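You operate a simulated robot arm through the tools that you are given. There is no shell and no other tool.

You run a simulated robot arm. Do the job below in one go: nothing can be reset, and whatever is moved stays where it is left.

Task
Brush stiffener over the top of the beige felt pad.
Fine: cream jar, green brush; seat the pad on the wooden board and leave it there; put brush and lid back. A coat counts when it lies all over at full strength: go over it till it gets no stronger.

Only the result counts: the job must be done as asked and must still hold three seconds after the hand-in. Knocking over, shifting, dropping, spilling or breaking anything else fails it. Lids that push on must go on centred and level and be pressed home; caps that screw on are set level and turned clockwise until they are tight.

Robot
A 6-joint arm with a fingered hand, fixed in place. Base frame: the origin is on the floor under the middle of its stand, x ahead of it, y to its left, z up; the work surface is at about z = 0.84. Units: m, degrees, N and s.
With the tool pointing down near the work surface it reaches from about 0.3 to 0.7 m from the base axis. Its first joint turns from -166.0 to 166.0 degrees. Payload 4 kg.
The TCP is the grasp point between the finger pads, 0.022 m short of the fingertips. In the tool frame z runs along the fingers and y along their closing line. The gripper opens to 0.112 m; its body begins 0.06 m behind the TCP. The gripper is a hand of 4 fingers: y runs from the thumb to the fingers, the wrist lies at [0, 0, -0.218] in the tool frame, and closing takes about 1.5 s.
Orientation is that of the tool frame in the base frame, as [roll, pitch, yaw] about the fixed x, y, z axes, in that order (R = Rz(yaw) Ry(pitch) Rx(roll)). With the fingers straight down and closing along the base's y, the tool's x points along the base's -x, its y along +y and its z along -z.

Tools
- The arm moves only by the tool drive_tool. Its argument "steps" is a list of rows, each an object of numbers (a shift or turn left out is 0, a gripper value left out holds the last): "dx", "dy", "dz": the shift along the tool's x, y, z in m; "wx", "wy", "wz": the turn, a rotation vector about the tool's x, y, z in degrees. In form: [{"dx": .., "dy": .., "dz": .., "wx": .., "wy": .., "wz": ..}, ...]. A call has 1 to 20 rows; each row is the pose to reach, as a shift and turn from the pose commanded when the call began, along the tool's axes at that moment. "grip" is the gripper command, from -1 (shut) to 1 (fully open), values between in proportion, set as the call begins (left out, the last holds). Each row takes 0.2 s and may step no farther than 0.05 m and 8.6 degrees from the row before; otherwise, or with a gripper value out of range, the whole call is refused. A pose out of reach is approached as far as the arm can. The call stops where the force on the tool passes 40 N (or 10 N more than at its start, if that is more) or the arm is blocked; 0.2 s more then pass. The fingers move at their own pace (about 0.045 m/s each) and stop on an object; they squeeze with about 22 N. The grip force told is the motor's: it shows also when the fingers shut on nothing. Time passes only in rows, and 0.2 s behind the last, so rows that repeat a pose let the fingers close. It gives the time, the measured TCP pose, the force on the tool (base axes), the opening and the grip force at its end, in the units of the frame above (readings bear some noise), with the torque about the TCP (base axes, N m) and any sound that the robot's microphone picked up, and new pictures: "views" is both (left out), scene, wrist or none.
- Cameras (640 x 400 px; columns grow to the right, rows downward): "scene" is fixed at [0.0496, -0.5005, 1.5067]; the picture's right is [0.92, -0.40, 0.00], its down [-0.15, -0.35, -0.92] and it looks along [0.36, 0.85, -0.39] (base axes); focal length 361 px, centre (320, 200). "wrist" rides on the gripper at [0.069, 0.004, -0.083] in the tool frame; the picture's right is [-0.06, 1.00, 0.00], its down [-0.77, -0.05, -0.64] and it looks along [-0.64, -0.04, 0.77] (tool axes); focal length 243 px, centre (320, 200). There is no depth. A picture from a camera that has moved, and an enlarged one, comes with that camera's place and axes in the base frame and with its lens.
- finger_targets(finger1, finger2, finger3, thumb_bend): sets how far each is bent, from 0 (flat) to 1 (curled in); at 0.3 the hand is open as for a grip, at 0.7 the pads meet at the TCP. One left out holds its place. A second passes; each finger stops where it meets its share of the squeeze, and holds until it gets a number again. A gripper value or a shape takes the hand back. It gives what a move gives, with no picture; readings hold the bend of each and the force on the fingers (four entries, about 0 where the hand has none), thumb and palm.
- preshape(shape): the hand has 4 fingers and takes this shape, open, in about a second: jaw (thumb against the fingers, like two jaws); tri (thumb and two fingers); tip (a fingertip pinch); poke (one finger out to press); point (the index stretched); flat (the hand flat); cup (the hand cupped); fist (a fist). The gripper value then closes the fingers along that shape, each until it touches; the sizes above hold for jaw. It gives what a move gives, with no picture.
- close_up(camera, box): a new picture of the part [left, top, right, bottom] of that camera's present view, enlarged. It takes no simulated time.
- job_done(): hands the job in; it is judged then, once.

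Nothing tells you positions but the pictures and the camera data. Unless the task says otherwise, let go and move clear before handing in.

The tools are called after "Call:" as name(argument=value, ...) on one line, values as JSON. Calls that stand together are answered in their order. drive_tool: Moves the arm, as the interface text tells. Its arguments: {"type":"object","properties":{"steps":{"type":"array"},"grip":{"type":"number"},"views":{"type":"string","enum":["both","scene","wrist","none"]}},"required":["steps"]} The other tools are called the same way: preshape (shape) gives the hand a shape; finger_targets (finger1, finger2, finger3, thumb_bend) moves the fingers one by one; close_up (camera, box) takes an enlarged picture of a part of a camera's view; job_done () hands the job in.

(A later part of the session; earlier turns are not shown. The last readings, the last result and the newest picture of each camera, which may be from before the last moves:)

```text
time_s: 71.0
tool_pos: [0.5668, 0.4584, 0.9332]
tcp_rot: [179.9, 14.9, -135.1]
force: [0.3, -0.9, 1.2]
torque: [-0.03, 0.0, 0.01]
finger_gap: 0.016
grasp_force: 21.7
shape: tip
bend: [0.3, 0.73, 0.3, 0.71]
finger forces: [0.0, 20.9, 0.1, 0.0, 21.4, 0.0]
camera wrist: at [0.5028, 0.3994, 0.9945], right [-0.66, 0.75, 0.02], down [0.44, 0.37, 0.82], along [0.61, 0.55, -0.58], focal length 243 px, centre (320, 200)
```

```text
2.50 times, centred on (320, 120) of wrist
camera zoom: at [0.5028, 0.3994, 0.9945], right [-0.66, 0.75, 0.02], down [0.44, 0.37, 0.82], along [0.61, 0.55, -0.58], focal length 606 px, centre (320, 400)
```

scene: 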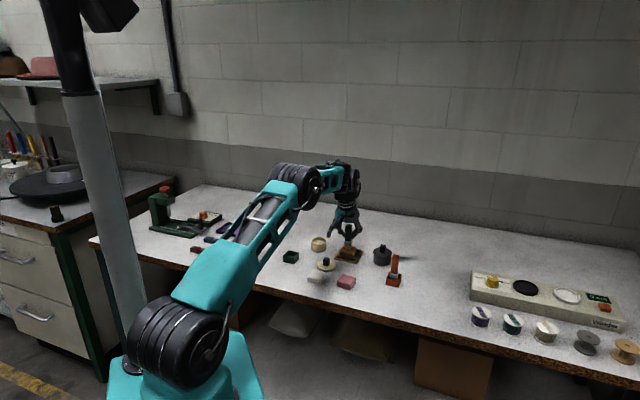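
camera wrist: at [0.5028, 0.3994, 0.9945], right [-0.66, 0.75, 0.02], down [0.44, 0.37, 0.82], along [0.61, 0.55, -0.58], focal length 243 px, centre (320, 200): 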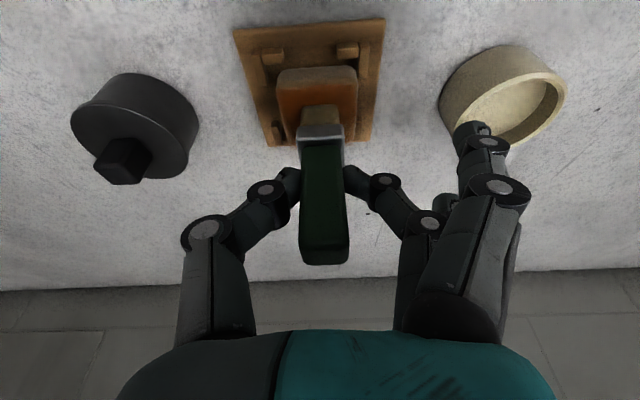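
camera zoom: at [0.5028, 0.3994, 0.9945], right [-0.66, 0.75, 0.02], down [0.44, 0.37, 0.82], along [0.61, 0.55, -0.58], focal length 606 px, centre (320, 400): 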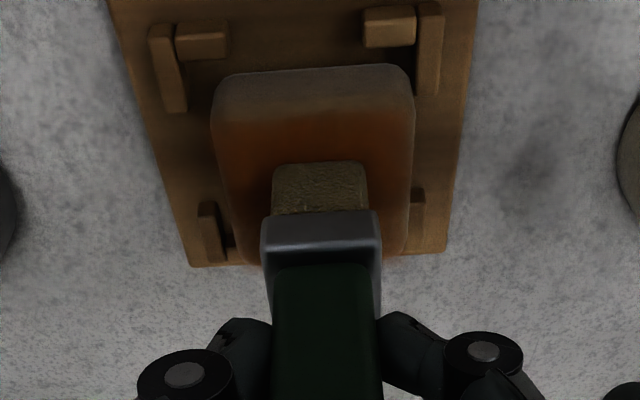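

A warm orange coat is appearing where I brushed; contact has become light. I'll press 0.8 mm more and brush the middle and far lanes.

Call:
drive_tool(steps=[{"dx": 0.0002, "dy": 0.008, "dz": 0.0008}, {"dx": 0.0002, "dy": 0.016, "dz": 0.0008}, {"dx": -0.0075, "dz": 0.0029, "dy": 0.016}, {"dx": -0.0075, "dz": 0.0029, "dy": 0.005}, {"dx": -0.0075, "dz": 0.0029, "dy": -0.006}, {"dx": -0.0075, "dz": 0.0029, "dy": -0.016}, {"dx": -0.0153, "dz": 0.0049, "dy": -0.016}, {"dx": -0.0153, "dz": 0.0049, "dy": -0.005}, {"dx": -0.0153, "dz": 0.0049, "dy": 0.006}, {"dx": -0.0153, "dz": 0.0049, "dy": 0.016}, {"dx": -0.0075, "dz": 0.0029, "dy": 0.016}, {"dx": -0.0075, "dz": 0.0029, "dy": 0.005}, {"dx": -0.0075, "dz": 0.0029, "dy": -0.006}, {"dx": -0.0075, "dz": 0.0029, "dy": -0.016}, {"dx": 0.0002, "dz": 0.0008, "dy": -0.016}, {"dx": 0.0002, "dz": 0.0008, "dy": -0.008}, {"dx": 0.0002, "dz": 0.0008, "dy": 0}, {"dx": 0.0002, "dz": 0.0008, "dy": 0}])

Call:
close_up(camera="scene", box=[324, 225, 372, 262])

Call:
close_up(camera="wrist", box=[220, 40, 420, 200])

```text
time_s: 74.8
tool_pos: [0.5671, 0.4591, 0.9335]
tcp_rot: [180.0, 15.1, -135.0]
force: [2.4, -2.4, 12.2]
torque: [-0.14, -0.19, 0.05]
finger_gap: 0.0155
grasp_force: 21.8
shape: tip
bend: [0.3, 0.71, 0.3, 0.73]
finger forces: [0.0, 23.1, 0.1, 0.0, 29.4, 0.0]
camera wrist: at [0.5036, 0.3999, 0.9947], right [-0.66, 0.75, 0.02], down [0.44, 0.37, 0.82], along [0.61, 0.55, -0.57], focal length 243 px, centre (320, 200)
```

scene: 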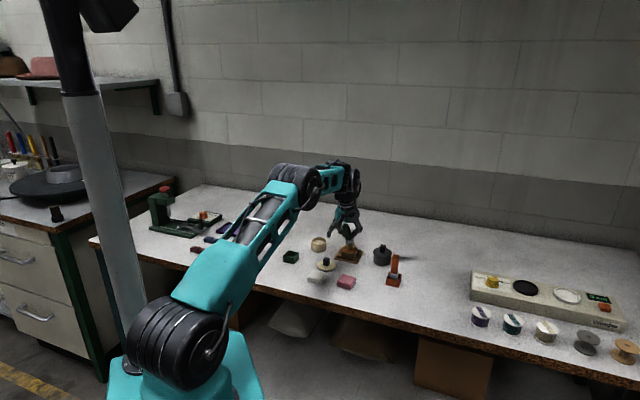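
wrist: 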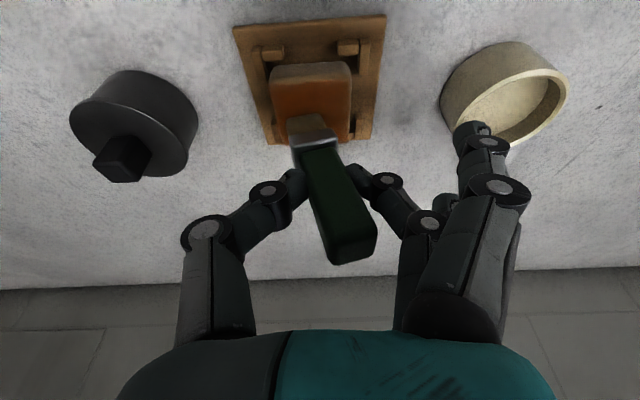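

```text
10.81 times, centred on (348, 244) of scene
camera zoom: at [0.0496, -0.5005, 1.5067], right [0.92, -0.4, 0.0], down [-0.15, -0.35, -0.92], along [0.36, 0.85, -0.39], focal length 3901 px, centre (17, -270)
```

zoom: 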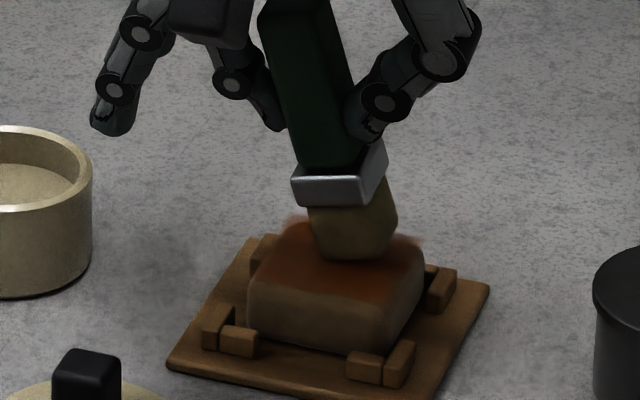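

```text
2.50 times, centred on (320, 120) of wrist
camera zoom: at [0.5036, 0.3999, 0.9947], right [-0.66, 0.75, 0.02], down [0.44, 0.37, 0.82], along [0.61, 0.55, -0.57], focal length 606 px, centre (320, 400)
```

zoom: 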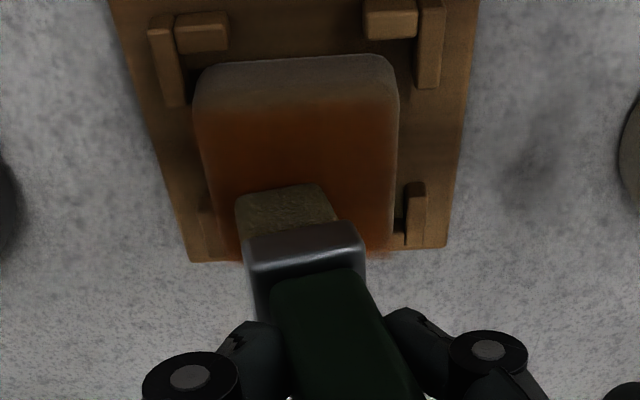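

Pressing harder made the brush lean in the pinch (its foot dragged sideways), so lighter strokes are needed. I'll lift a few millimetres and see whether it swings back upright.

Call:
drive_tool(steps=[{"dx": -0.0003, "dz": -0.001}, {"dx": -0.0008, "dz": -0.0029}, {"dx": -0.0016, "dz": -0.0058}, {"dx": -0.0026, "dz": -0.0097}, {"dx": -0.0078, "dz": -0.029}, {"dx": -0.0078, "dz": -0.029}], views="wrist")

Call:
close_up(camera="scene", box=[318, 205, 378, 262])

Call:
close_up(camera="wrist", box=[220, 0, 420, 160])

```text
time_s: 76.2
tool_pos: [0.5668, 0.4577, 0.9636]
tcp_rot: [179.9, 14.9, -135.0]
force: [0.9, -0.2, 0.0]
torque: [-0.01, 0.01, 0.0]
finger_gap: 0.0151
grasp_force: 21.8
shape: tip
bend: [0.3, 0.71, 0.3, 0.72]
finger forces: [0.0, 20.4, 0.0, 0.1, 20.2, 0.0]
camera wrist: at [0.5026, 0.3998, 1.0245], right [-0.66, 0.75, 0.02], down [0.44, 0.37, 0.82], along [0.61, 0.55, -0.58], focal length 243 px, centre (320, 200)
```

wrist: 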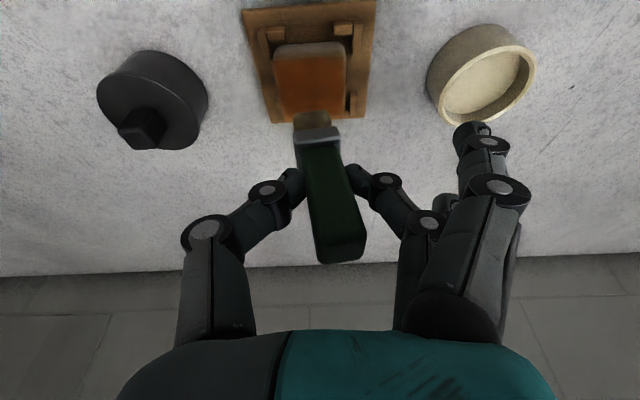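

```text
7.02 times, centred on (348, 234) of scene
camera zoom: at [0.0496, -0.5005, 1.5067], right [0.92, -0.4, 0.0], down [-0.15, -0.35, -0.92], along [0.36, 0.85, -0.39], focal length 2532 px, centre (124, -35)
```

zoom: 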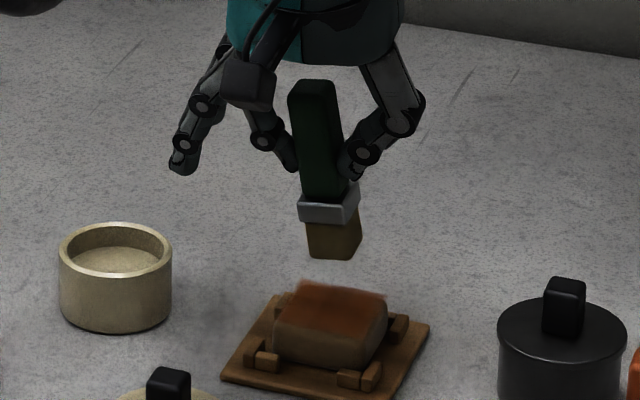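

```text
2.50 times, centred on (320, 80) of wrist
camera zoom: at [0.5026, 0.3998, 1.0245], right [-0.66, 0.75, 0.02], down [0.44, 0.37, 0.82], along [0.61, 0.55, -0.58], focal length 606 px, centre (320, 500)
```

zoom: 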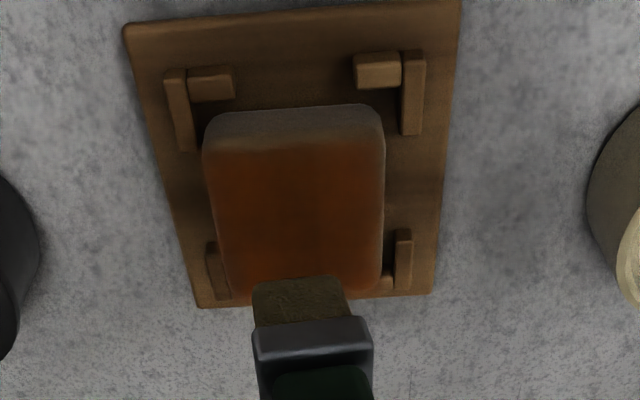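

Most of the pad's top now shows the coat, but the brush still leans about 11°. I'll set it down lightly on the right part of the pad and draw the hand the other way so that friction brings it upright, which also brushes.

Call:
drive_tool(steps=[{"dy": 0.012}, {"dx": 0.0039, "dy": 0.012, "dz": 0.0145}, {"dx": 0.0065, "dy": 0.012, "dz": 0.0242}, {"dx": 0.0075, "dy": 0.012, "dz": 0.028}, {"dx": 0.0075, "dy": 0.006, "dz": 0.028}, {"dx": 0.0075, "dy": 0.0, "dz": 0.028}, {"dx": 0.0075, "dy": -0.006, "dz": 0.028}, {"dx": 0.0075, "dy": -0.01, "dz": 0.028}, {"dx": 0.0075, "dy": -0.01, "dz": 0.028}], views="wrist")

Call:
close_up(camera="scene", box=[318, 215, 378, 265])

```text
time_s: 78.2
tool_pos: [0.5744, 0.4501, 0.9349]
tcp_rot: [-180.0, 15.0, -135.1]
force: [0.1, -0.3, -0.2]
torque: [-0.01, -0.01, 0.0]
finger_gap: 0.0149
grasp_force: 22.4
shape: tip
bend: [0.3, 0.71, 0.3, 0.72]
finger forces: [0.0, 20.1, 0.0, 0.0, 20.1, 0.0]
camera wrist: at [0.5102, 0.3928, 0.9966], right [-0.66, 0.75, 0.02], down [0.44, 0.37, 0.82], along [0.61, 0.55, -0.58], focal length 243 px, centre (320, 200)
```

wrist: 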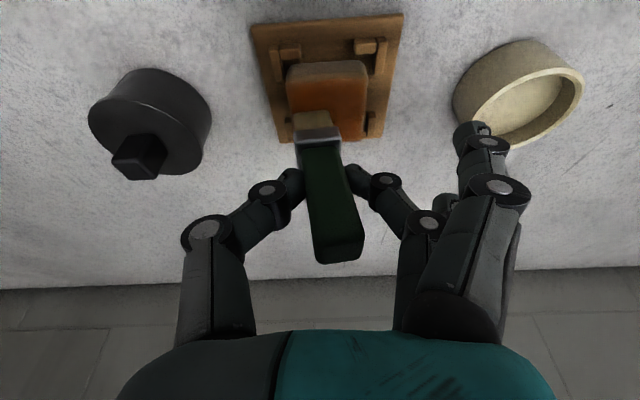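

```text
8.00 times, centred on (348, 240) of scene
camera zoom: at [0.0496, -0.5005, 1.5067], right [0.92, -0.4, 0.0], down [-0.15, -0.35, -0.92], along [0.36, 0.85, -0.39], focal length 2887 px, centre (96, -120)
```

zoom: 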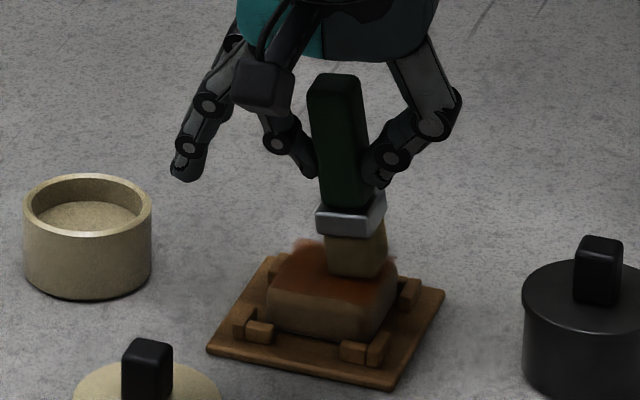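

There was no contact at that height. I'll go back to the right side and lower in small steps until I feel it.

Call:
drive_tool(steps=[{"dx": -0.0005, "dy": 0.011, "dz": -0.0019}, {"dx": -0.0005, "dy": 0.022, "dz": -0.0019}, {"dx": 0.0, "dy": 0.022, "dz": 0.0}, {"dx": 0.0004, "dy": 0.022, "dz": 0.0014}, {"dx": 0.0004, "dy": 0.022, "dz": 0.0014}], views="none")

```text
time_s: 79.4
tool_pos: [0.5593, 0.4689, 0.9327]
tcp_rot: [-180.0, 15.1, -135.0]
force: [-0.3, -0.1, 4.0]
torque: [0.04, 0.0, -0.02]
finger_gap: 0.0152
grasp_force: 22.0
shape: tip
bend: [0.3, 0.72, 0.3, 0.72]
finger forces: [0.0, 20.5, 0.0, 0.1, 21.3, 0.0]
```

Contact at 4 N. Now I draw the hand toward the thumb side by 14 mm.

Call:
drive_tool(steps=[{"dy": -0.004}, {"dy": -0.008}, {"dy": -0.012}, {"dy": -0.015}, {"dy": -0.015}], views="wrist")

Call:
close_up(camera="scene", box=[318, 215, 378, 265])

```text
time_s: 80.6
tool_pos: [0.5681, 0.4564, 0.9323]
tcp_rot: [180.0, 14.9, -135.0]
force: [-0.4, 1.5, 2.7]
torque: [0.04, 0.1, 0.04]
finger_gap: 0.0153
grasp_force: 21.6
shape: tip
bend: [0.3, 0.72, 0.3, 0.71]
finger forces: [0.0, 21.8, 0.0, 0.0, 20.6, 0.1]
camera wrist: at [0.5046, 0.3977, 0.9943], right [-0.66, 0.75, 0.02], down [0.44, 0.37, 0.82], along [0.61, 0.55, -0.58], focal length 243 px, centre (320, 200)
```

wrist: 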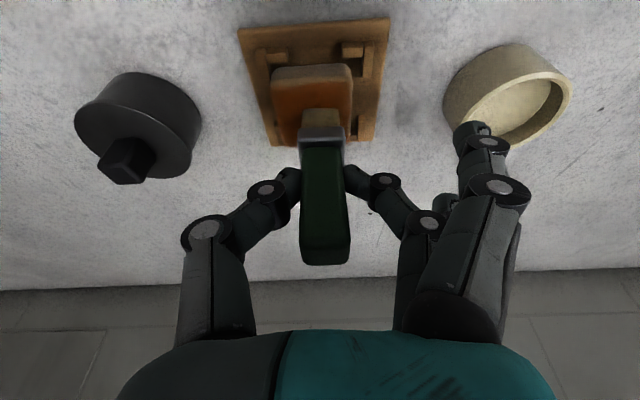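

```text
8.00 times, centred on (348, 240) of scene
camera zoom: at [0.0496, -0.5005, 1.5067], right [0.92, -0.4, 0.0], down [-0.15, -0.35, -0.92], along [0.36, 0.85, -0.39], focal length 2887 px, centre (96, -120)
```

zoom: 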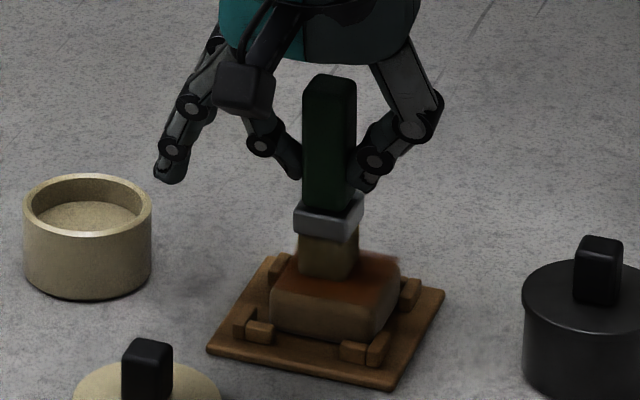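

The brush is upright again. I'll lift it, look at the coat, and then take fresh stiffener.

Call:
drive_tool(steps=[{"dx": -0.0008, "dz": -0.0029}, {"dx": -0.0021, "dz": -0.0077}, {"dx": -0.0052, "dz": -0.0193}, {"dx": -0.0104, "dz": -0.0386}, {"dx": -0.0104, "dz": -0.0386}], views="none")

Call:
close_up(camera="scene", box=[324, 228, 372, 262])

Call:
close_up(camera="wrist", box=[220, 0, 420, 160])

```text
time_s: 81.8
tool_pos: [0.569, 0.4585, 0.9739]
tcp_rot: [179.9, 14.9, -134.9]
force: [-0.2, 0.2, -0.4]
torque: [-0.04, 0.0, 0.02]
finger_gap: 0.0152
grasp_force: 22.2
shape: tip
bend: [0.3, 0.72, 0.3, 0.71]
finger forces: [0.0, 20.9, 0.0, 0.1, 21.0, 0.0]
```

```text
11.76 times, centred on (348, 245) of scene
camera zoom: at [0.0496, -0.5005, 1.5067], right [0.92, -0.4, 0.0], down [-0.15, -0.35, -0.92], along [0.36, 0.85, -0.39], focal length 4246 px, centre (-9, -329)
```

zoom: 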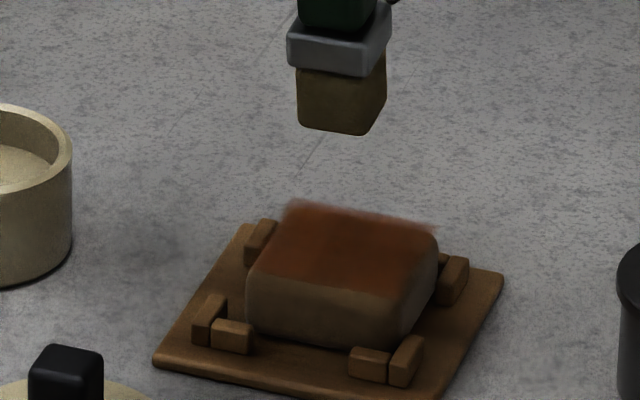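

```text
2.50 times, centred on (320, 80) of wrist
camera zoom: at [0.5048, 0.399, 1.0348], right [-0.66, 0.75, 0.02], down [0.44, 0.37, 0.82], along [0.61, 0.55, -0.58], focal length 606 px, centre (320, 500)
```

zoom: 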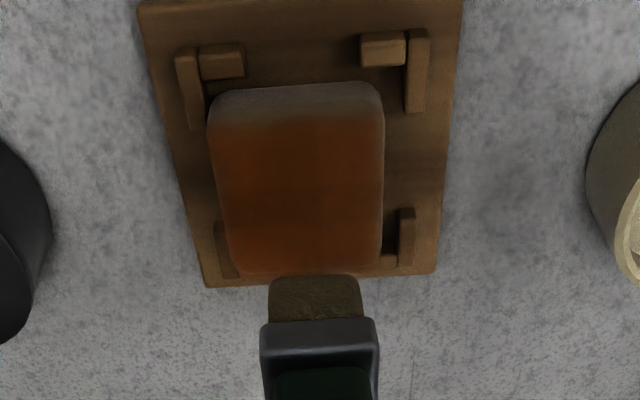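

The coat covers nearly the whole top, a little weaker at the edges. I'll go back to the jar for fresh stiffener.

Call:
drive_tool(steps=[{"dx": -0.0009, "dy": 0.0143}, {"dx": -0.0018, "dy": 0.0286}, {"dx": -0.0026, "dy": 0.0428}, {"dx": -0.0035, "dy": 0.0571}, {"dx": -0.0044, "dy": 0.0714}, {"dx": -0.0053, "dy": 0.0857}, {"dx": -0.0061, "dy": 0.0999}, {"dx": -0.007, "dy": 0.1142}, {"dx": -0.007, "dy": 0.1142}], views="wrist")

Call:
close_up(camera="wrist", box=[220, 0, 420, 160])

```text
time_s: 83.8
tool_pos: [0.4934, 0.5425, 0.9745]
tcp_rot: [180.0, 15.1, -135.1]
force: [0.3, 0.3, -0.2]
torque: [0.02, 0.01, 0.0]
finger_gap: 0.0151
grasp_force: 22.1
shape: tip
bend: [0.3, 0.72, 0.3, 0.71]
finger forces: [0.0, 20.8, 0.0, 0.1, 20.8, 0.0]
camera wrist: at [0.4294, 0.4835, 1.0357], right [-0.66, 0.75, 0.02], down [0.44, 0.37, 0.82], along [0.61, 0.55, -0.58], focal length 243 px, centre (320, 200)
```

wrist: 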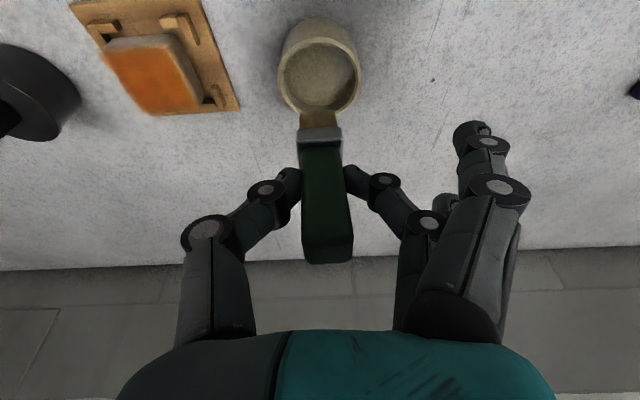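

```text
2.50 times, centred on (320, 80) of wrist
camera zoom: at [0.4294, 0.4835, 1.0357], right [-0.66, 0.75, 0.02], down [0.44, 0.37, 0.82], along [0.61, 0.55, -0.58], focal length 606 px, centre (320, 500)
```

zoom: 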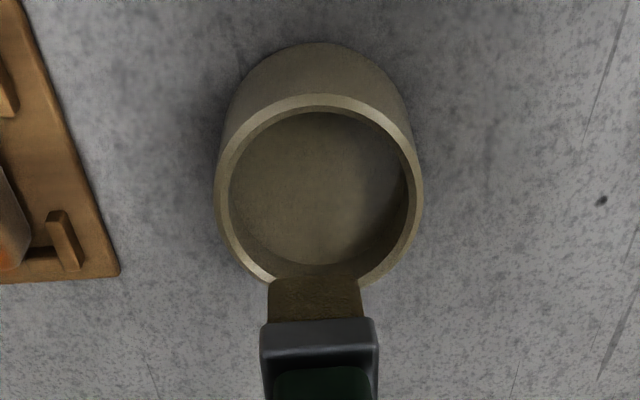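

The brush is centred over the jar again. I'll dip down to just above the paste, then touch it in small steps.

Call:
drive_tool(steps=[{"dx": 0.0039, "dz": 0.0145}, {"dx": 0.0072, "dz": 0.027}, {"dx": 0.0098, "dz": 0.0366}, {"dx": 0.0114, "dz": 0.0424}, {"dx": 0.0116, "dz": 0.0434}, {"dx": 0.0119, "dz": 0.0443}, {"dx": 0.0119, "dz": 0.0443}], views="none")

```text
time_s: 85.4
tool_pos: [0.4935, 0.5419, 0.9278]
tcp_rot: [179.7, 15.0, -135.1]
force: [0.1, -0.5, 2.0]
torque: [0.0, 0.0, 0.01]
finger_gap: 0.0151
grasp_force: 21.9
shape: tip
bend: [0.3, 0.72, 0.3, 0.71]
finger forces: [0.1, 21.0, 0.0, 0.1, 21.3, 0.0]
```

Call:
drive_tool(steps=[{"dx": 0.0003, "dz": 0.001}, {"dx": 0.0004, "dz": 0.0014}, {"dx": 0.0004, "dz": 0.0014}, {"dx": 0.0004, "dz": 0.0014}], views="wrist")

Call:
close_up(camera="scene", box=[284, 215, 348, 260])

```text
time_s: 86.4
tool_pos: [0.4932, 0.5417, 0.9283]
tcp_rot: [180.0, 15.1, -135.1]
force: [1.6, -1.5, 9.9]
torque: [-0.01, -0.05, -0.02]
finger_gap: 0.0153
grasp_force: 21.6
shape: tip
bend: [0.3, 0.73, 0.3, 0.71]
finger forces: [0.1, 21.3, 0.0, 0.1, 23.8, 0.1]
camera wrist: at [0.4288, 0.4834, 0.989], right [-0.66, 0.75, 0.02], down [0.44, 0.37, 0.82], along [0.61, 0.55, -0.57], focal length 243 px, centre (320, 200)
```

wrist: 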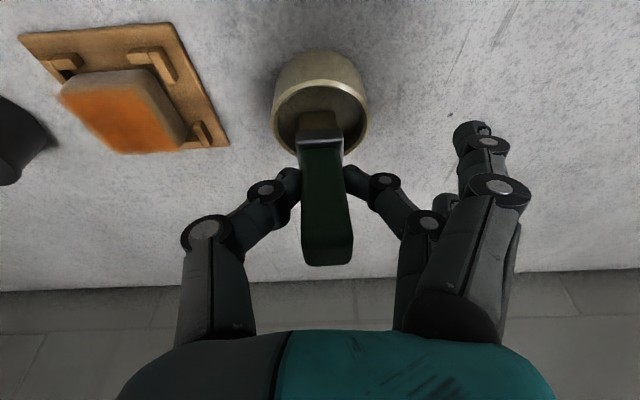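

```text
8.89 times, centred on (316, 238) of scene
camera zoom: at [0.0496, -0.5005, 1.5067], right [0.92, -0.4, 0.0], down [-0.15, -0.35, -0.92], along [0.36, 0.85, -0.39], focal length 3208 px, centre (356, -133)
```

zoom: 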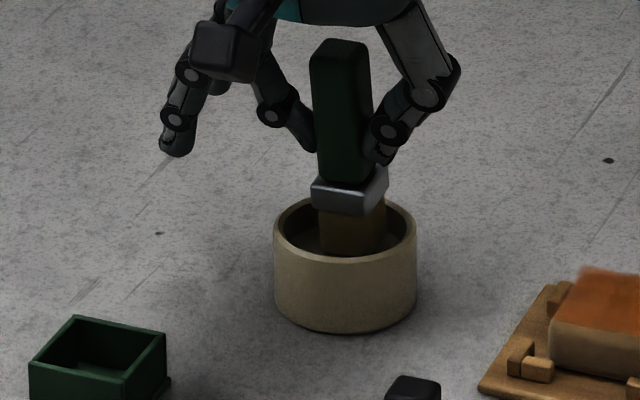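

Fresh load taken. I'll lift out and return over the pad.

Call:
drive_tool(steps=[{"dx": -0.0026, "dz": -0.0097}, {"dx": -0.0065, "dz": -0.0242}, {"dx": -0.0122, "dz": -0.0454}, {"dx": -0.0115, "dy": -0.0146, "dz": -0.0456}, {"dx": -0.0108, "dy": -0.0293, "dz": -0.0458}, {"dx": -0.0101, "dy": -0.0439, "dz": -0.046}, {"dx": -0.0094, "dy": -0.0586, "dz": -0.0462}, {"dx": -0.0086, "dy": -0.0732, "dz": -0.0463}, {"dx": -0.0079, "dy": -0.0879, "dz": -0.0465}, {"dx": -0.0072, "dy": -0.1025, "dz": -0.0467}, {"dx": -0.0065, "dy": -0.1172, "dz": -0.0469}, {"dx": -0.0065, "dy": -0.1172, "dz": -0.0469}], views="wrist")

Call:
close_up(camera="wrist", box=[220, 0, 420, 160])

Call:
close_up(camera="scene", box=[318, 205, 378, 262])

```text
time_s: 89.0
tool_pos: [0.5731, 0.4539, 0.975]
tcp_rot: [179.9, 15.0, -135.0]
force: [0.2, 0.4, -0.1]
torque: [0.02, 0.01, -0.01]
finger_gap: 0.0152
grasp_force: 21.7
shape: tip
bend: [0.3, 0.72, 0.3, 0.71]
finger forces: [0.0, 21.4, 0.0, 0.1, 21.3, 0.0]
camera wrist: at [0.509, 0.3958, 1.0357], right [-0.66, 0.75, 0.02], down [0.44, 0.37, 0.82], along [0.61, 0.55, -0.58], focal length 243 px, centre (320, 200)
```

wrist: 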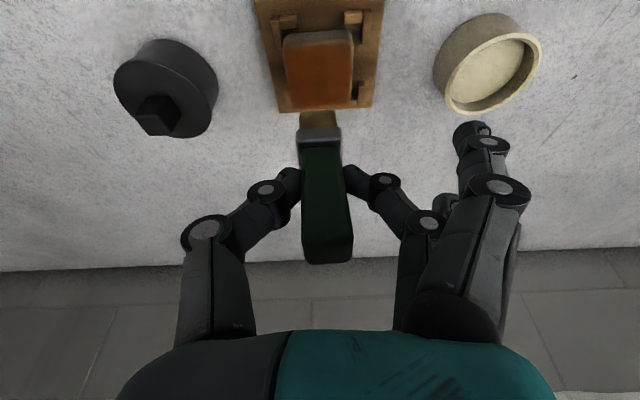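

```text
2.50 times, centred on (320, 80) of wrist
camera zoom: at [0.509, 0.3958, 1.0357], right [-0.66, 0.75, 0.02], down [0.44, 0.37, 0.82], along [0.61, 0.55, -0.58], focal length 606 px, centre (320, 500)
```

zoom: 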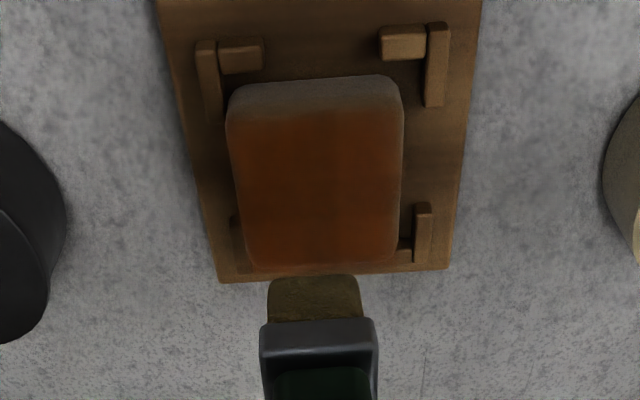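

```text
7.02 times, centred on (348, 234) of scene
camera zoom: at [0.0496, -0.5005, 1.5067], right [0.92, -0.4, 0.0], down [-0.15, -0.35, -0.92], along [0.36, 0.85, -0.39], focal length 2532 px, centre (124, -35)
```

zoom: 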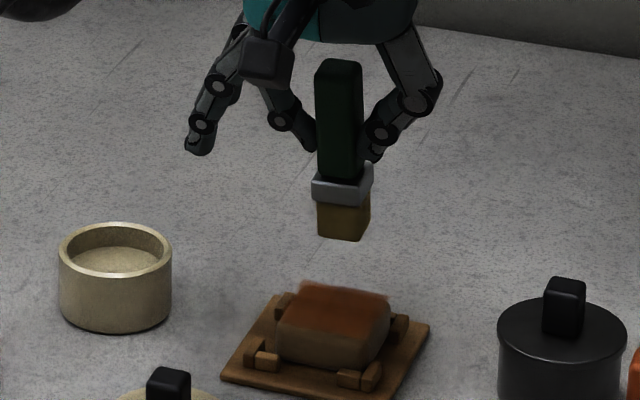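

The brush is upright and loaded. I'll come down lightly onto the pad's middle.

Call:
drive_tool(steps=[{"dx": 0.0039, "dz": 0.0145}, {"dx": 0.0072, "dz": 0.027}, {"dx": 0.0093, "dz": 0.0348}, {"dx": 0.0102, "dz": 0.0381}, {"dx": 0.0104, "dz": 0.0388}, {"dx": 0.0104, "dz": 0.0388}], views="none")

```text
time_s: 90.4
tool_pos: [0.5714, 0.4563, 0.9327]
tcp_rot: [-180.0, 15.0, -135.1]
force: [0.4, 0.1, 1.0]
torque: [0.02, 0.01, 0.01]
finger_gap: 0.0152
grasp_force: 22.0
shape: tip
bend: [0.3, 0.73, 0.3, 0.71]
finger forces: [0.0, 21.5, 0.1, 0.1, 21.6, 0.1]
```

Call:
drive_tool(steps=[{"dx": 0.0002, "dz": 0.0007}, {"dx": 0.0002, "dz": 0.0007}], views="none")

```text
time_s: 91.0
tool_pos: [0.5711, 0.4546, 0.9331]
tcp_rot: [-179.9, 15.0, -135.1]
force: [0.5, -0.5, 3.4]
torque: [0.05, 0.02, 0.01]
finger_gap: 0.0154
grasp_force: 22.0
shape: tip
bend: [0.3, 0.73, 0.3, 0.71]
finger forces: [0.0, 21.5, 0.0, 0.0, 22.2, 0.0]
```

A light 3.4 N contact. Second pass, near half first.

Call:
drive_tool(steps=[{"dy": 0.009}, {"dy": 0.018}, {"dx": 0.0077, "dz": -0.0021, "dy": 0.018}, {"dx": 0.0077, "dz": -0.0021, "dy": 0.006}, {"dx": 0.0077, "dz": -0.0021, "dy": -0.006}, {"dx": 0.0077, "dz": -0.0021, "dy": -0.018}, {"dx": 0.0155, "dz": -0.0041, "dy": -0.018}, {"dx": 0.0155, "dz": -0.0041, "dy": -0.006}, {"dx": 0.0155, "dz": -0.0041, "dy": 0.006}, {"dx": 0.0155, "dz": -0.0041, "dy": 0.018}, {"dx": 0.0077, "dz": -0.0021, "dy": 0.018}, {"dx": 0.0077, "dz": -0.0021, "dy": 0.006}, {"dx": 0.0077, "dz": -0.0021, "dy": -0.006}, {"dx": 0.0077, "dz": -0.0021, "dy": -0.018}, {"dy": -0.018}, {"dy": -0.006}, {"dy": 0.006}, {"dy": 0.018}, {"dy": 0.018}], views="wrist")

Call:
close_up(camera="scene", box=[318, 215, 378, 265])

Call:
close_up(camera="wrist", box=[220, 30, 420, 190])

```text
time_s: 95.0
tool_pos: [0.5607, 0.4673, 0.9332]
tcp_rot: [-180.0, 15.0, -135.0]
force: [1.4, -1.1, 5.6]
torque: [-0.03, -0.03, 0.02]
finger_gap: 0.0154
grasp_force: 21.1
shape: tip
bend: [0.3, 0.73, 0.3, 0.71]
finger forces: [0.0, 21.6, 0.0, 0.0, 23.2, 0.0]
camera wrist: at [0.4954, 0.4097, 0.9945], right [-0.66, 0.75, 0.02], down [0.44, 0.37, 0.82], along [0.61, 0.55, -0.57], focal length 243 px, centre (320, 200)
```

wrist: 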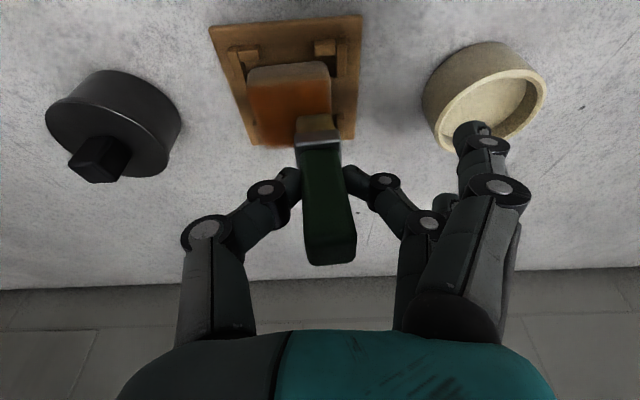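

```text
8.00 times, centred on (348, 240) of scene
camera zoom: at [0.0496, -0.5005, 1.5067], right [0.92, -0.4, 0.0], down [-0.15, -0.35, -0.92], along [0.36, 0.85, -0.39], focal length 2887 px, centre (96, -120)
```

zoom: 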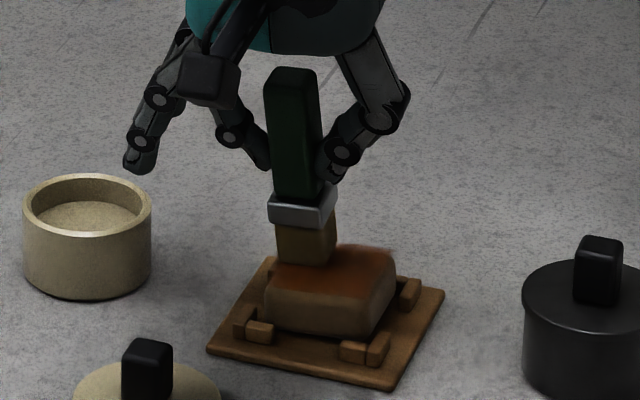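

```text
2.50 times, centred on (320, 110) of wrist
camera zoom: at [0.4954, 0.4097, 0.9945], right [-0.66, 0.75, 0.02], down [0.44, 0.37, 0.82], along [0.61, 0.55, -0.57], focal length 606 px, centre (320, 425)
```

zoom: 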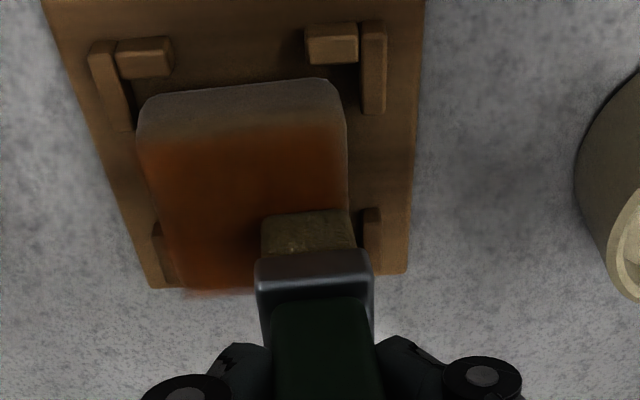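

The second coat is going on and the brush stays nearly upright. Now the far half.

Call:
drive_tool(steps=[{"dx": -0.0077, "dz": 0.0021}, {"dx": -0.0077, "dz": 0.0021, "dy": -0.012}, {"dx": -0.0077, "dz": 0.0021, "dy": -0.024}, {"dx": -0.0077, "dz": 0.0021, "dy": -0.036}, {"dx": -0.0155, "dz": 0.0041, "dy": -0.036}, {"dx": -0.0155, "dz": 0.0041, "dy": -0.024}, {"dx": -0.0155, "dz": 0.0041, "dy": -0.012}, {"dx": -0.0155, "dz": 0.0041, "dy": 0.0}, {"dx": -0.0077, "dz": 0.0021, "dy": 0.0}, {"dx": -0.0077, "dz": 0.0021, "dy": -0.012}, {"dx": -0.0077, "dz": 0.0021, "dy": -0.024}, {"dx": -0.0077, "dz": 0.0021, "dy": -0.036}, {"dx": 0.0, "dy": -0.036}, {"dx": 0.0, "dy": -0.024}, {"dx": 0.0, "dy": -0.018}, {"dx": 0.0, "dy": -0.018}], views="wrist")

Call:
close_up(camera="scene", box=[318, 215, 378, 265])

Call:
close_up(camera="wrist", box=[220, 30, 420, 190])

```text
time_s: 98.4
tool_pos: [0.5722, 0.4554, 0.9326]
tcp_rot: [-180.0, 15.0, -135.1]
force: [2.0, 0.1, 1.7]
torque: [-0.02, -0.04, 0.01]
finger_gap: 0.0152
grasp_force: 21.7
shape: tip
bend: [0.3, 0.73, 0.3, 0.71]
finger forces: [0.0, 21.1, 0.1, 0.1, 22.3, 0.0]
camera wrist: at [0.5082, 0.397, 0.9948], right [-0.66, 0.75, 0.02], down [0.44, 0.37, 0.82], along [0.61, 0.55, -0.58], focal length 243 px, centre (320, 200)
```

wrist: 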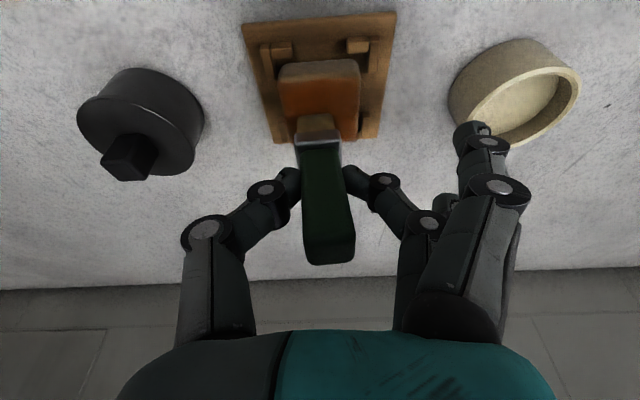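

```text
8.00 times, centred on (348, 240) of scene
camera zoom: at [0.0496, -0.5005, 1.5067], right [0.92, -0.4, 0.0], down [-0.15, -0.35, -0.92], along [0.36, 0.85, -0.39], focal length 2887 px, centre (96, -120)
```

zoom: 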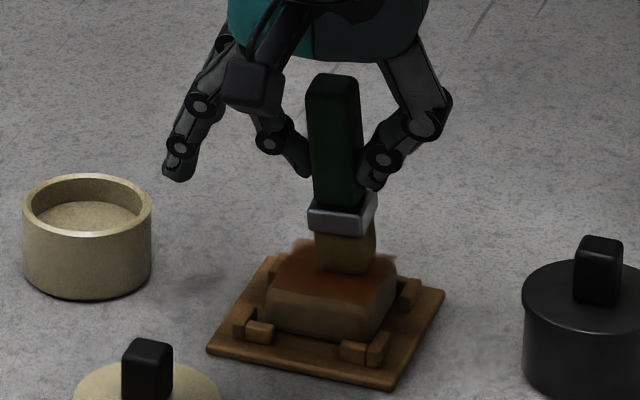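

```text
2.50 times, centred on (320, 110) of wrist
camera zoom: at [0.5082, 0.397, 0.9948], right [-0.66, 0.75, 0.02], down [0.44, 0.37, 0.82], along [0.61, 0.55, -0.58], focal length 606 px, centre (320, 425)
```

zoom: 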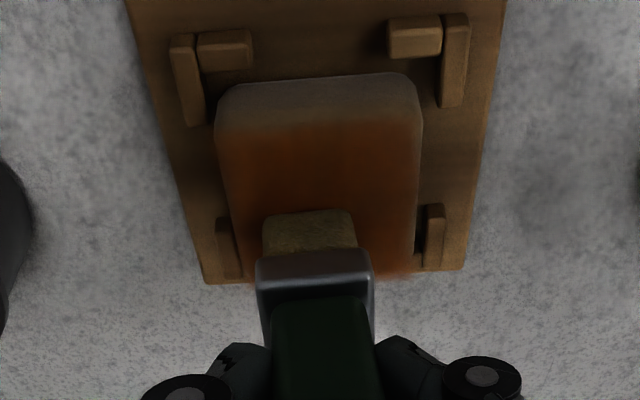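

I'll lift and compare the coat with the earlier picture.

Call:
drive_tool(steps=[{"dx": -0.0008, "dz": -0.0029}, {"dx": -0.0021, "dz": -0.0077}, {"dx": -0.0052, "dz": -0.0193}, {"dx": -0.0109, "dz": -0.0406}, {"dx": -0.0109, "dz": -0.0406}], views="none")

Call:
close_up(camera="scene", box=[324, 228, 372, 262])

Call:
close_up(camera="wrist", box=[260, 10, 380, 110])

```text
time_s: 99.6
tool_pos: [0.5745, 0.453, 0.9748]
tcp_rot: [179.9, 15.1, -135.0]
force: [0.1, 0.2, -0.6]
torque: [-0.01, -0.03, 0.02]
finger_gap: 0.0152
grasp_force: 21.8
shape: tip
bend: [0.3, 0.73, 0.3, 0.71]
finger forces: [0.1, 21.3, 0.1, 0.1, 21.2, 0.0]
```

```text
11.76 times, centred on (348, 245) of scene
camera zoom: at [0.0496, -0.5005, 1.5067], right [0.92, -0.4, 0.0], down [-0.15, -0.35, -0.92], along [0.36, 0.85, -0.39], focal length 4246 px, centre (-9, -329)
```

zoom: 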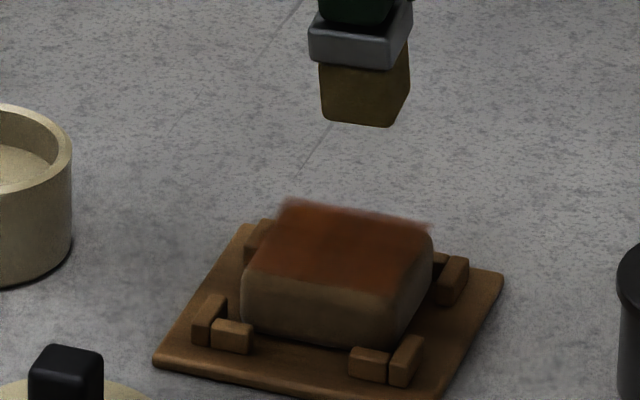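

```text
4.00 times, centred on (320, 60) of wrist
camera zoom: at [0.509, 0.3959, 1.0365], right [-0.66, 0.75, 0.02], down [0.44, 0.37, 0.82], along [0.61, 0.55, -0.58], focal length 970 px, centre (320, 760)
```

zoom: 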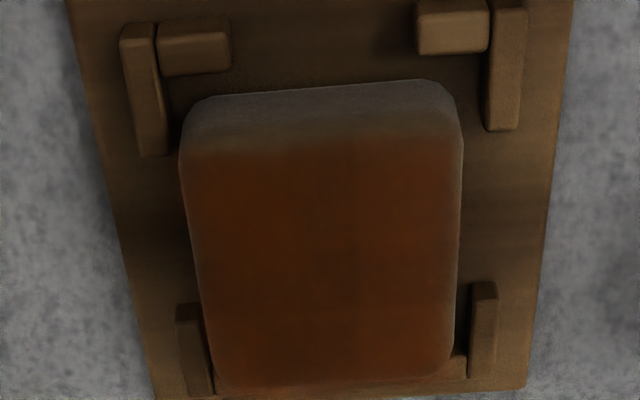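

The coat looks even, with only faint differences. I'll fetch a third load and, from the jar, take a picture of the pad out of the hand's shadow.

Call:
drive_tool(steps=[{"dx": -0.0007, "dy": 0.0149, "dz": 0.0002}, {"dx": -0.0014, "dy": 0.0298, "dz": 0.0004}, {"dx": -0.0021, "dy": 0.0447, "dz": 0.0006}, {"dx": -0.0029, "dy": 0.0596, "dz": 0.0008}, {"dx": -0.0036, "dy": 0.0744, "dz": 0.0009}, {"dx": -0.0043, "dy": 0.0893, "dz": 0.0011}, {"dx": -0.005, "dy": 0.1042, "dz": 0.0013}, {"dx": -0.0057, "dy": 0.1191, "dz": 0.0015}, {"dx": -0.0057, "dy": 0.1191, "dz": 0.0015}], views="wrist")

Call:
close_up(camera="wrist", box=[60, 0, 260, 125])

Call:
close_up(camera="scene", box=[324, 228, 372, 262])

Call:
close_up(camera="wrist", box=[220, 0, 420, 160])

```text
time_s: 101.6
tool_pos: [0.4914, 0.5408, 0.975]
tcp_rot: [-180.0, 15.0, -135.1]
force: [-1.0, -0.3, -0.6]
torque: [0.0, 0.01, 0.03]
finger_gap: 0.0153
grasp_force: 22.2
shape: tip
bend: [0.3, 0.73, 0.3, 0.71]
finger forces: [0.0, 21.1, 0.0, 0.0, 21.2, 0.1]
camera wrist: at [0.4281, 0.4833, 1.0367], right [-0.66, 0.75, 0.02], down [0.44, 0.37, 0.82], along [0.61, 0.55, -0.57], focal length 243 px, centre (320, 200)
```

wrist: 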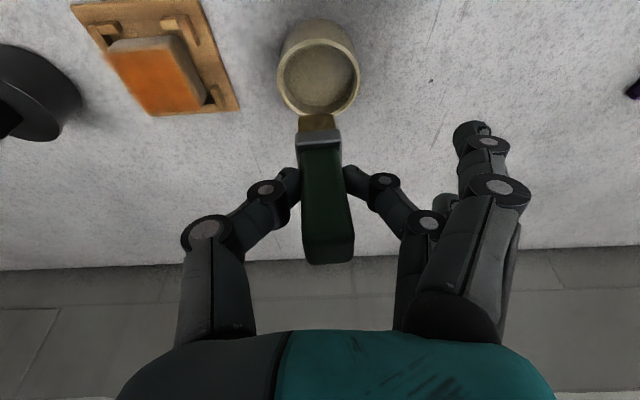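

```text
3.20 times, centred on (160, 62) of wrist
camera zoom: at [0.4281, 0.4833, 1.0367], right [-0.66, 0.75, 0.02], down [0.44, 0.37, 0.82], along [0.61, 0.55, -0.57], focal length 776 px, centre (832, 640)
```

zoom: 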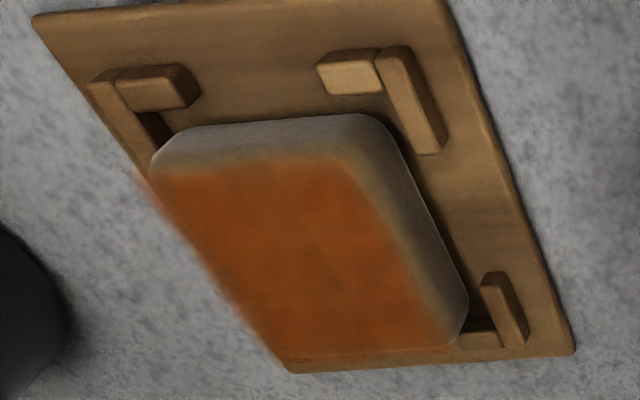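

```text
11.76 times, centred on (348, 245) of scene
camera zoom: at [0.0496, -0.5005, 1.5067], right [0.92, -0.4, 0.0], down [-0.15, -0.35, -0.92], along [0.36, 0.85, -0.39], focal length 4246 px, centre (-9, -329)
```

zoom: 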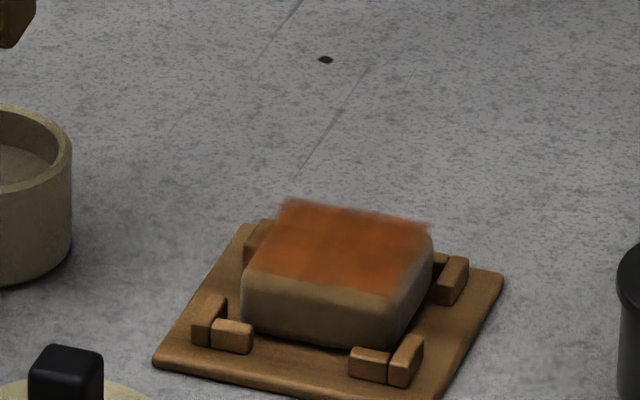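

```text
2.50 times, centred on (320, 80) of wrist
camera zoom: at [0.4281, 0.4833, 1.0367], right [-0.66, 0.75, 0.02], down [0.44, 0.37, 0.82], along [0.61, 0.55, -0.57], focal length 606 px, centre (320, 500)
```

zoom: 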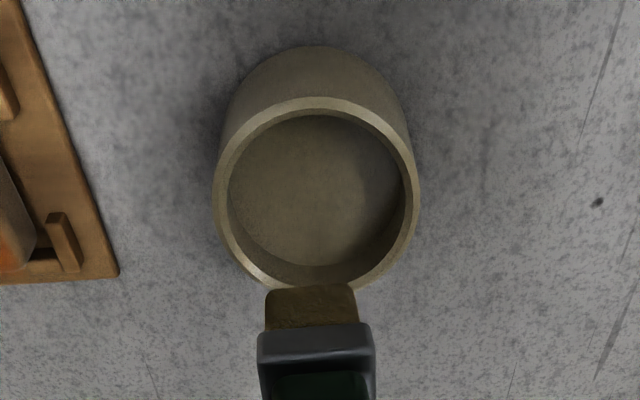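

The coat is even orange with faint paler patches towards the edges, so another pass is worthwhile. I'll dip again.

Call:
drive_tool(steps=[{"dx": 0.0039, "dz": 0.0145}, {"dx": 0.0072, "dz": 0.027}, {"dx": 0.0098, "dz": 0.0366}, {"dx": 0.0114, "dz": 0.0424}, {"dx": 0.0119, "dz": 0.0443}, {"dx": 0.0122, "dz": 0.0456}, {"dx": 0.0122, "dz": 0.0456}, {"dx": 0.0122, "dz": 0.0456}], views="none")

```text
time_s: 103.4
tool_pos: [0.4935, 0.543, 0.9282]
tcp_rot: [179.9, 14.9, -135.1]
force: [0.4, 0.5, 3.9]
torque: [0.01, -0.07, 0.0]
finger_gap: 0.0151
grasp_force: 22.0
shape: tip
bend: [0.3, 0.73, 0.3, 0.71]
finger forces: [0.1, 21.3, 0.0, 0.0, 22.4, 0.0]
```

Loaded again with a light touch. I'll return to the pad and come down gently.

Call:
drive_tool(steps=[{"dx": -0.0026, "dz": -0.0097}, {"dx": -0.0065, "dz": -0.0242}, {"dx": -0.0122, "dz": -0.0454}, {"dx": -0.0117, "dy": -0.0145, "dz": -0.0456}, {"dx": -0.0111, "dy": -0.029, "dz": -0.0457}, {"dx": -0.0106, "dy": -0.0434, "dz": -0.0459}, {"dx": -0.0101, "dy": -0.0579, "dz": -0.046}, {"dx": -0.0095, "dy": -0.0724, "dz": -0.0462}, {"dx": -0.009, "dy": -0.0869, "dz": -0.0463}, {"dx": -0.0084, "dy": -0.1013, "dz": -0.0465}, {"dx": -0.0079, "dy": -0.1158, "dz": -0.0466}, {"dx": -0.0035, "dy": -0.1158, "dz": -0.0302}, {"dx": 0.0002, "dy": -0.1158, "dz": -0.0167}, {"dx": 0.002, "dy": -0.1158, "dz": -0.0099}, {"dx": 0.0026, "dy": -0.1158, "dz": -0.0075}, {"dx": 0.0029, "dy": -0.1158, "dz": -0.0065}, {"dx": 0.0029, "dy": -0.1158, "dz": -0.0065}], views="wrist")

```text
time_s: 107.0
tool_pos: [0.5701, 0.459, 0.9334]
tcp_rot: [-180.0, 15.0, -135.1]
force: [-0.3, 0.0, 0.5]
torque: [-0.01, -0.02, -0.01]
finger_gap: 0.0155
grasp_force: 21.6
shape: tip
bend: [0.3, 0.73, 0.3, 0.71]
finger forces: [0.0, 21.2, 0.0, 0.1, 21.4, 0.1]
camera wrist: at [0.5064, 0.4002, 0.9949], right [-0.66, 0.75, 0.02], down [0.44, 0.37, 0.82], along [0.61, 0.55, -0.58], focal length 243 px, centre (320, 200)
```

wrist: 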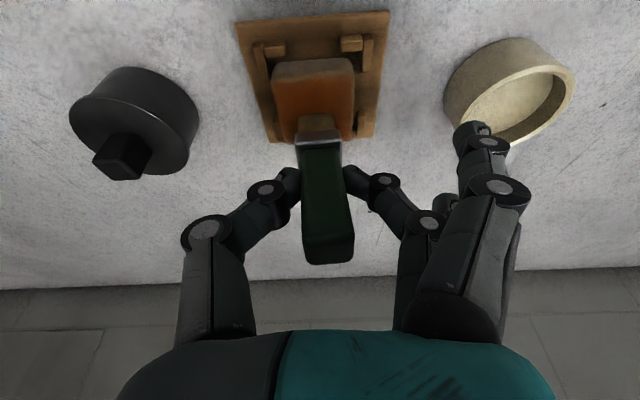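

Barely touching now. Third pass, near half with wider reach to the edges, pressed 1 mm.

Call:
drive_tool(steps=[{"dx": 0.0003, "dz": 0.001, "dy": 0.01}, {"dx": 0.0003, "dz": 0.001, "dy": 0.019}, {"dx": 0.009, "dz": -0.0013, "dy": 0.019}, {"dx": 0.009, "dz": -0.0013, "dy": 0.006}, {"dx": 0.009, "dz": -0.0013, "dy": -0.006}, {"dx": 0.009, "dz": -0.0013, "dy": -0.019}, {"dx": 0.0177, "dz": -0.0037, "dy": -0.019}, {"dx": 0.0177, "dz": -0.0037, "dy": -0.006}, {"dx": 0.0177, "dz": -0.0037, "dy": 0.006}, {"dx": 0.0177, "dz": -0.0037, "dy": 0.019}, {"dx": 0.0177, "dz": -0.0037, "dy": 0.006}, {"dx": 0.0177, "dz": -0.0037, "dy": -0.006}, {"dx": 0.0177, "dz": -0.0037, "dy": -0.019}, {"dx": 0.009, "dz": -0.0013, "dy": -0.019}, {"dx": 0.009, "dz": -0.0013, "dy": -0.006}, {"dx": 0.009, "dz": -0.0013, "dy": 0.006}, {"dx": 0.009, "dz": -0.0013, "dy": 0.019}, {"dx": 0.0003, "dz": 0.001, "dy": 0.019}, {"dx": 0.0003, "dz": 0.001, "dy": 0.019}], views="wrist")

Call:
close_up(camera="scene", box=[318, 215, 378, 265])

```text
time_s: 111.0
tool_pos: [0.5566, 0.471, 0.9321]
tcp_rot: [180.0, 14.9, -135.0]
force: [0.5, -2.0, 4.9]
torque: [-0.17, -0.01, 0.03]
finger_gap: 0.015
grasp_force: 22.3
shape: tip
bend: [0.3, 0.71, 0.3, 0.73]
finger forces: [0.0, 22.8, 0.0, 0.0, 26.2, 0.0]
camera wrist: at [0.4925, 0.4125, 0.994], right [-0.66, 0.75, 0.02], down [0.44, 0.37, 0.82], along [0.61, 0.55, -0.58], focal length 243 px, centre (320, 200)
```

wrist: 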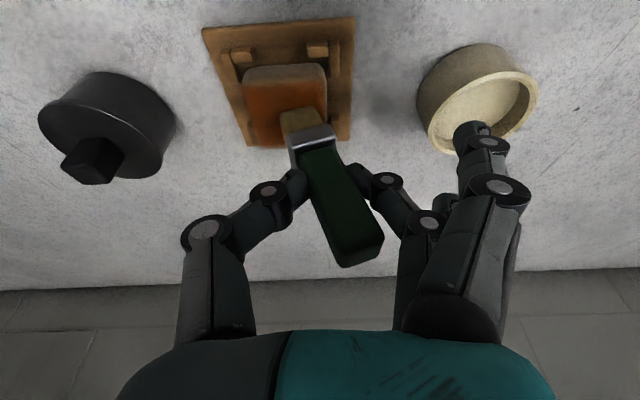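

```text
8.00 times, centred on (348, 240) of scene
camera zoom: at [0.0496, -0.5005, 1.5067], right [0.92, -0.4, 0.0], down [-0.15, -0.35, -0.92], along [0.36, 0.85, -0.39], focal length 2887 px, centre (96, -120)
```

zoom: 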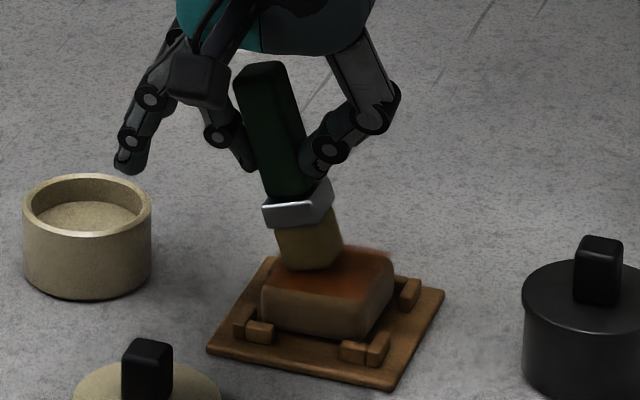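

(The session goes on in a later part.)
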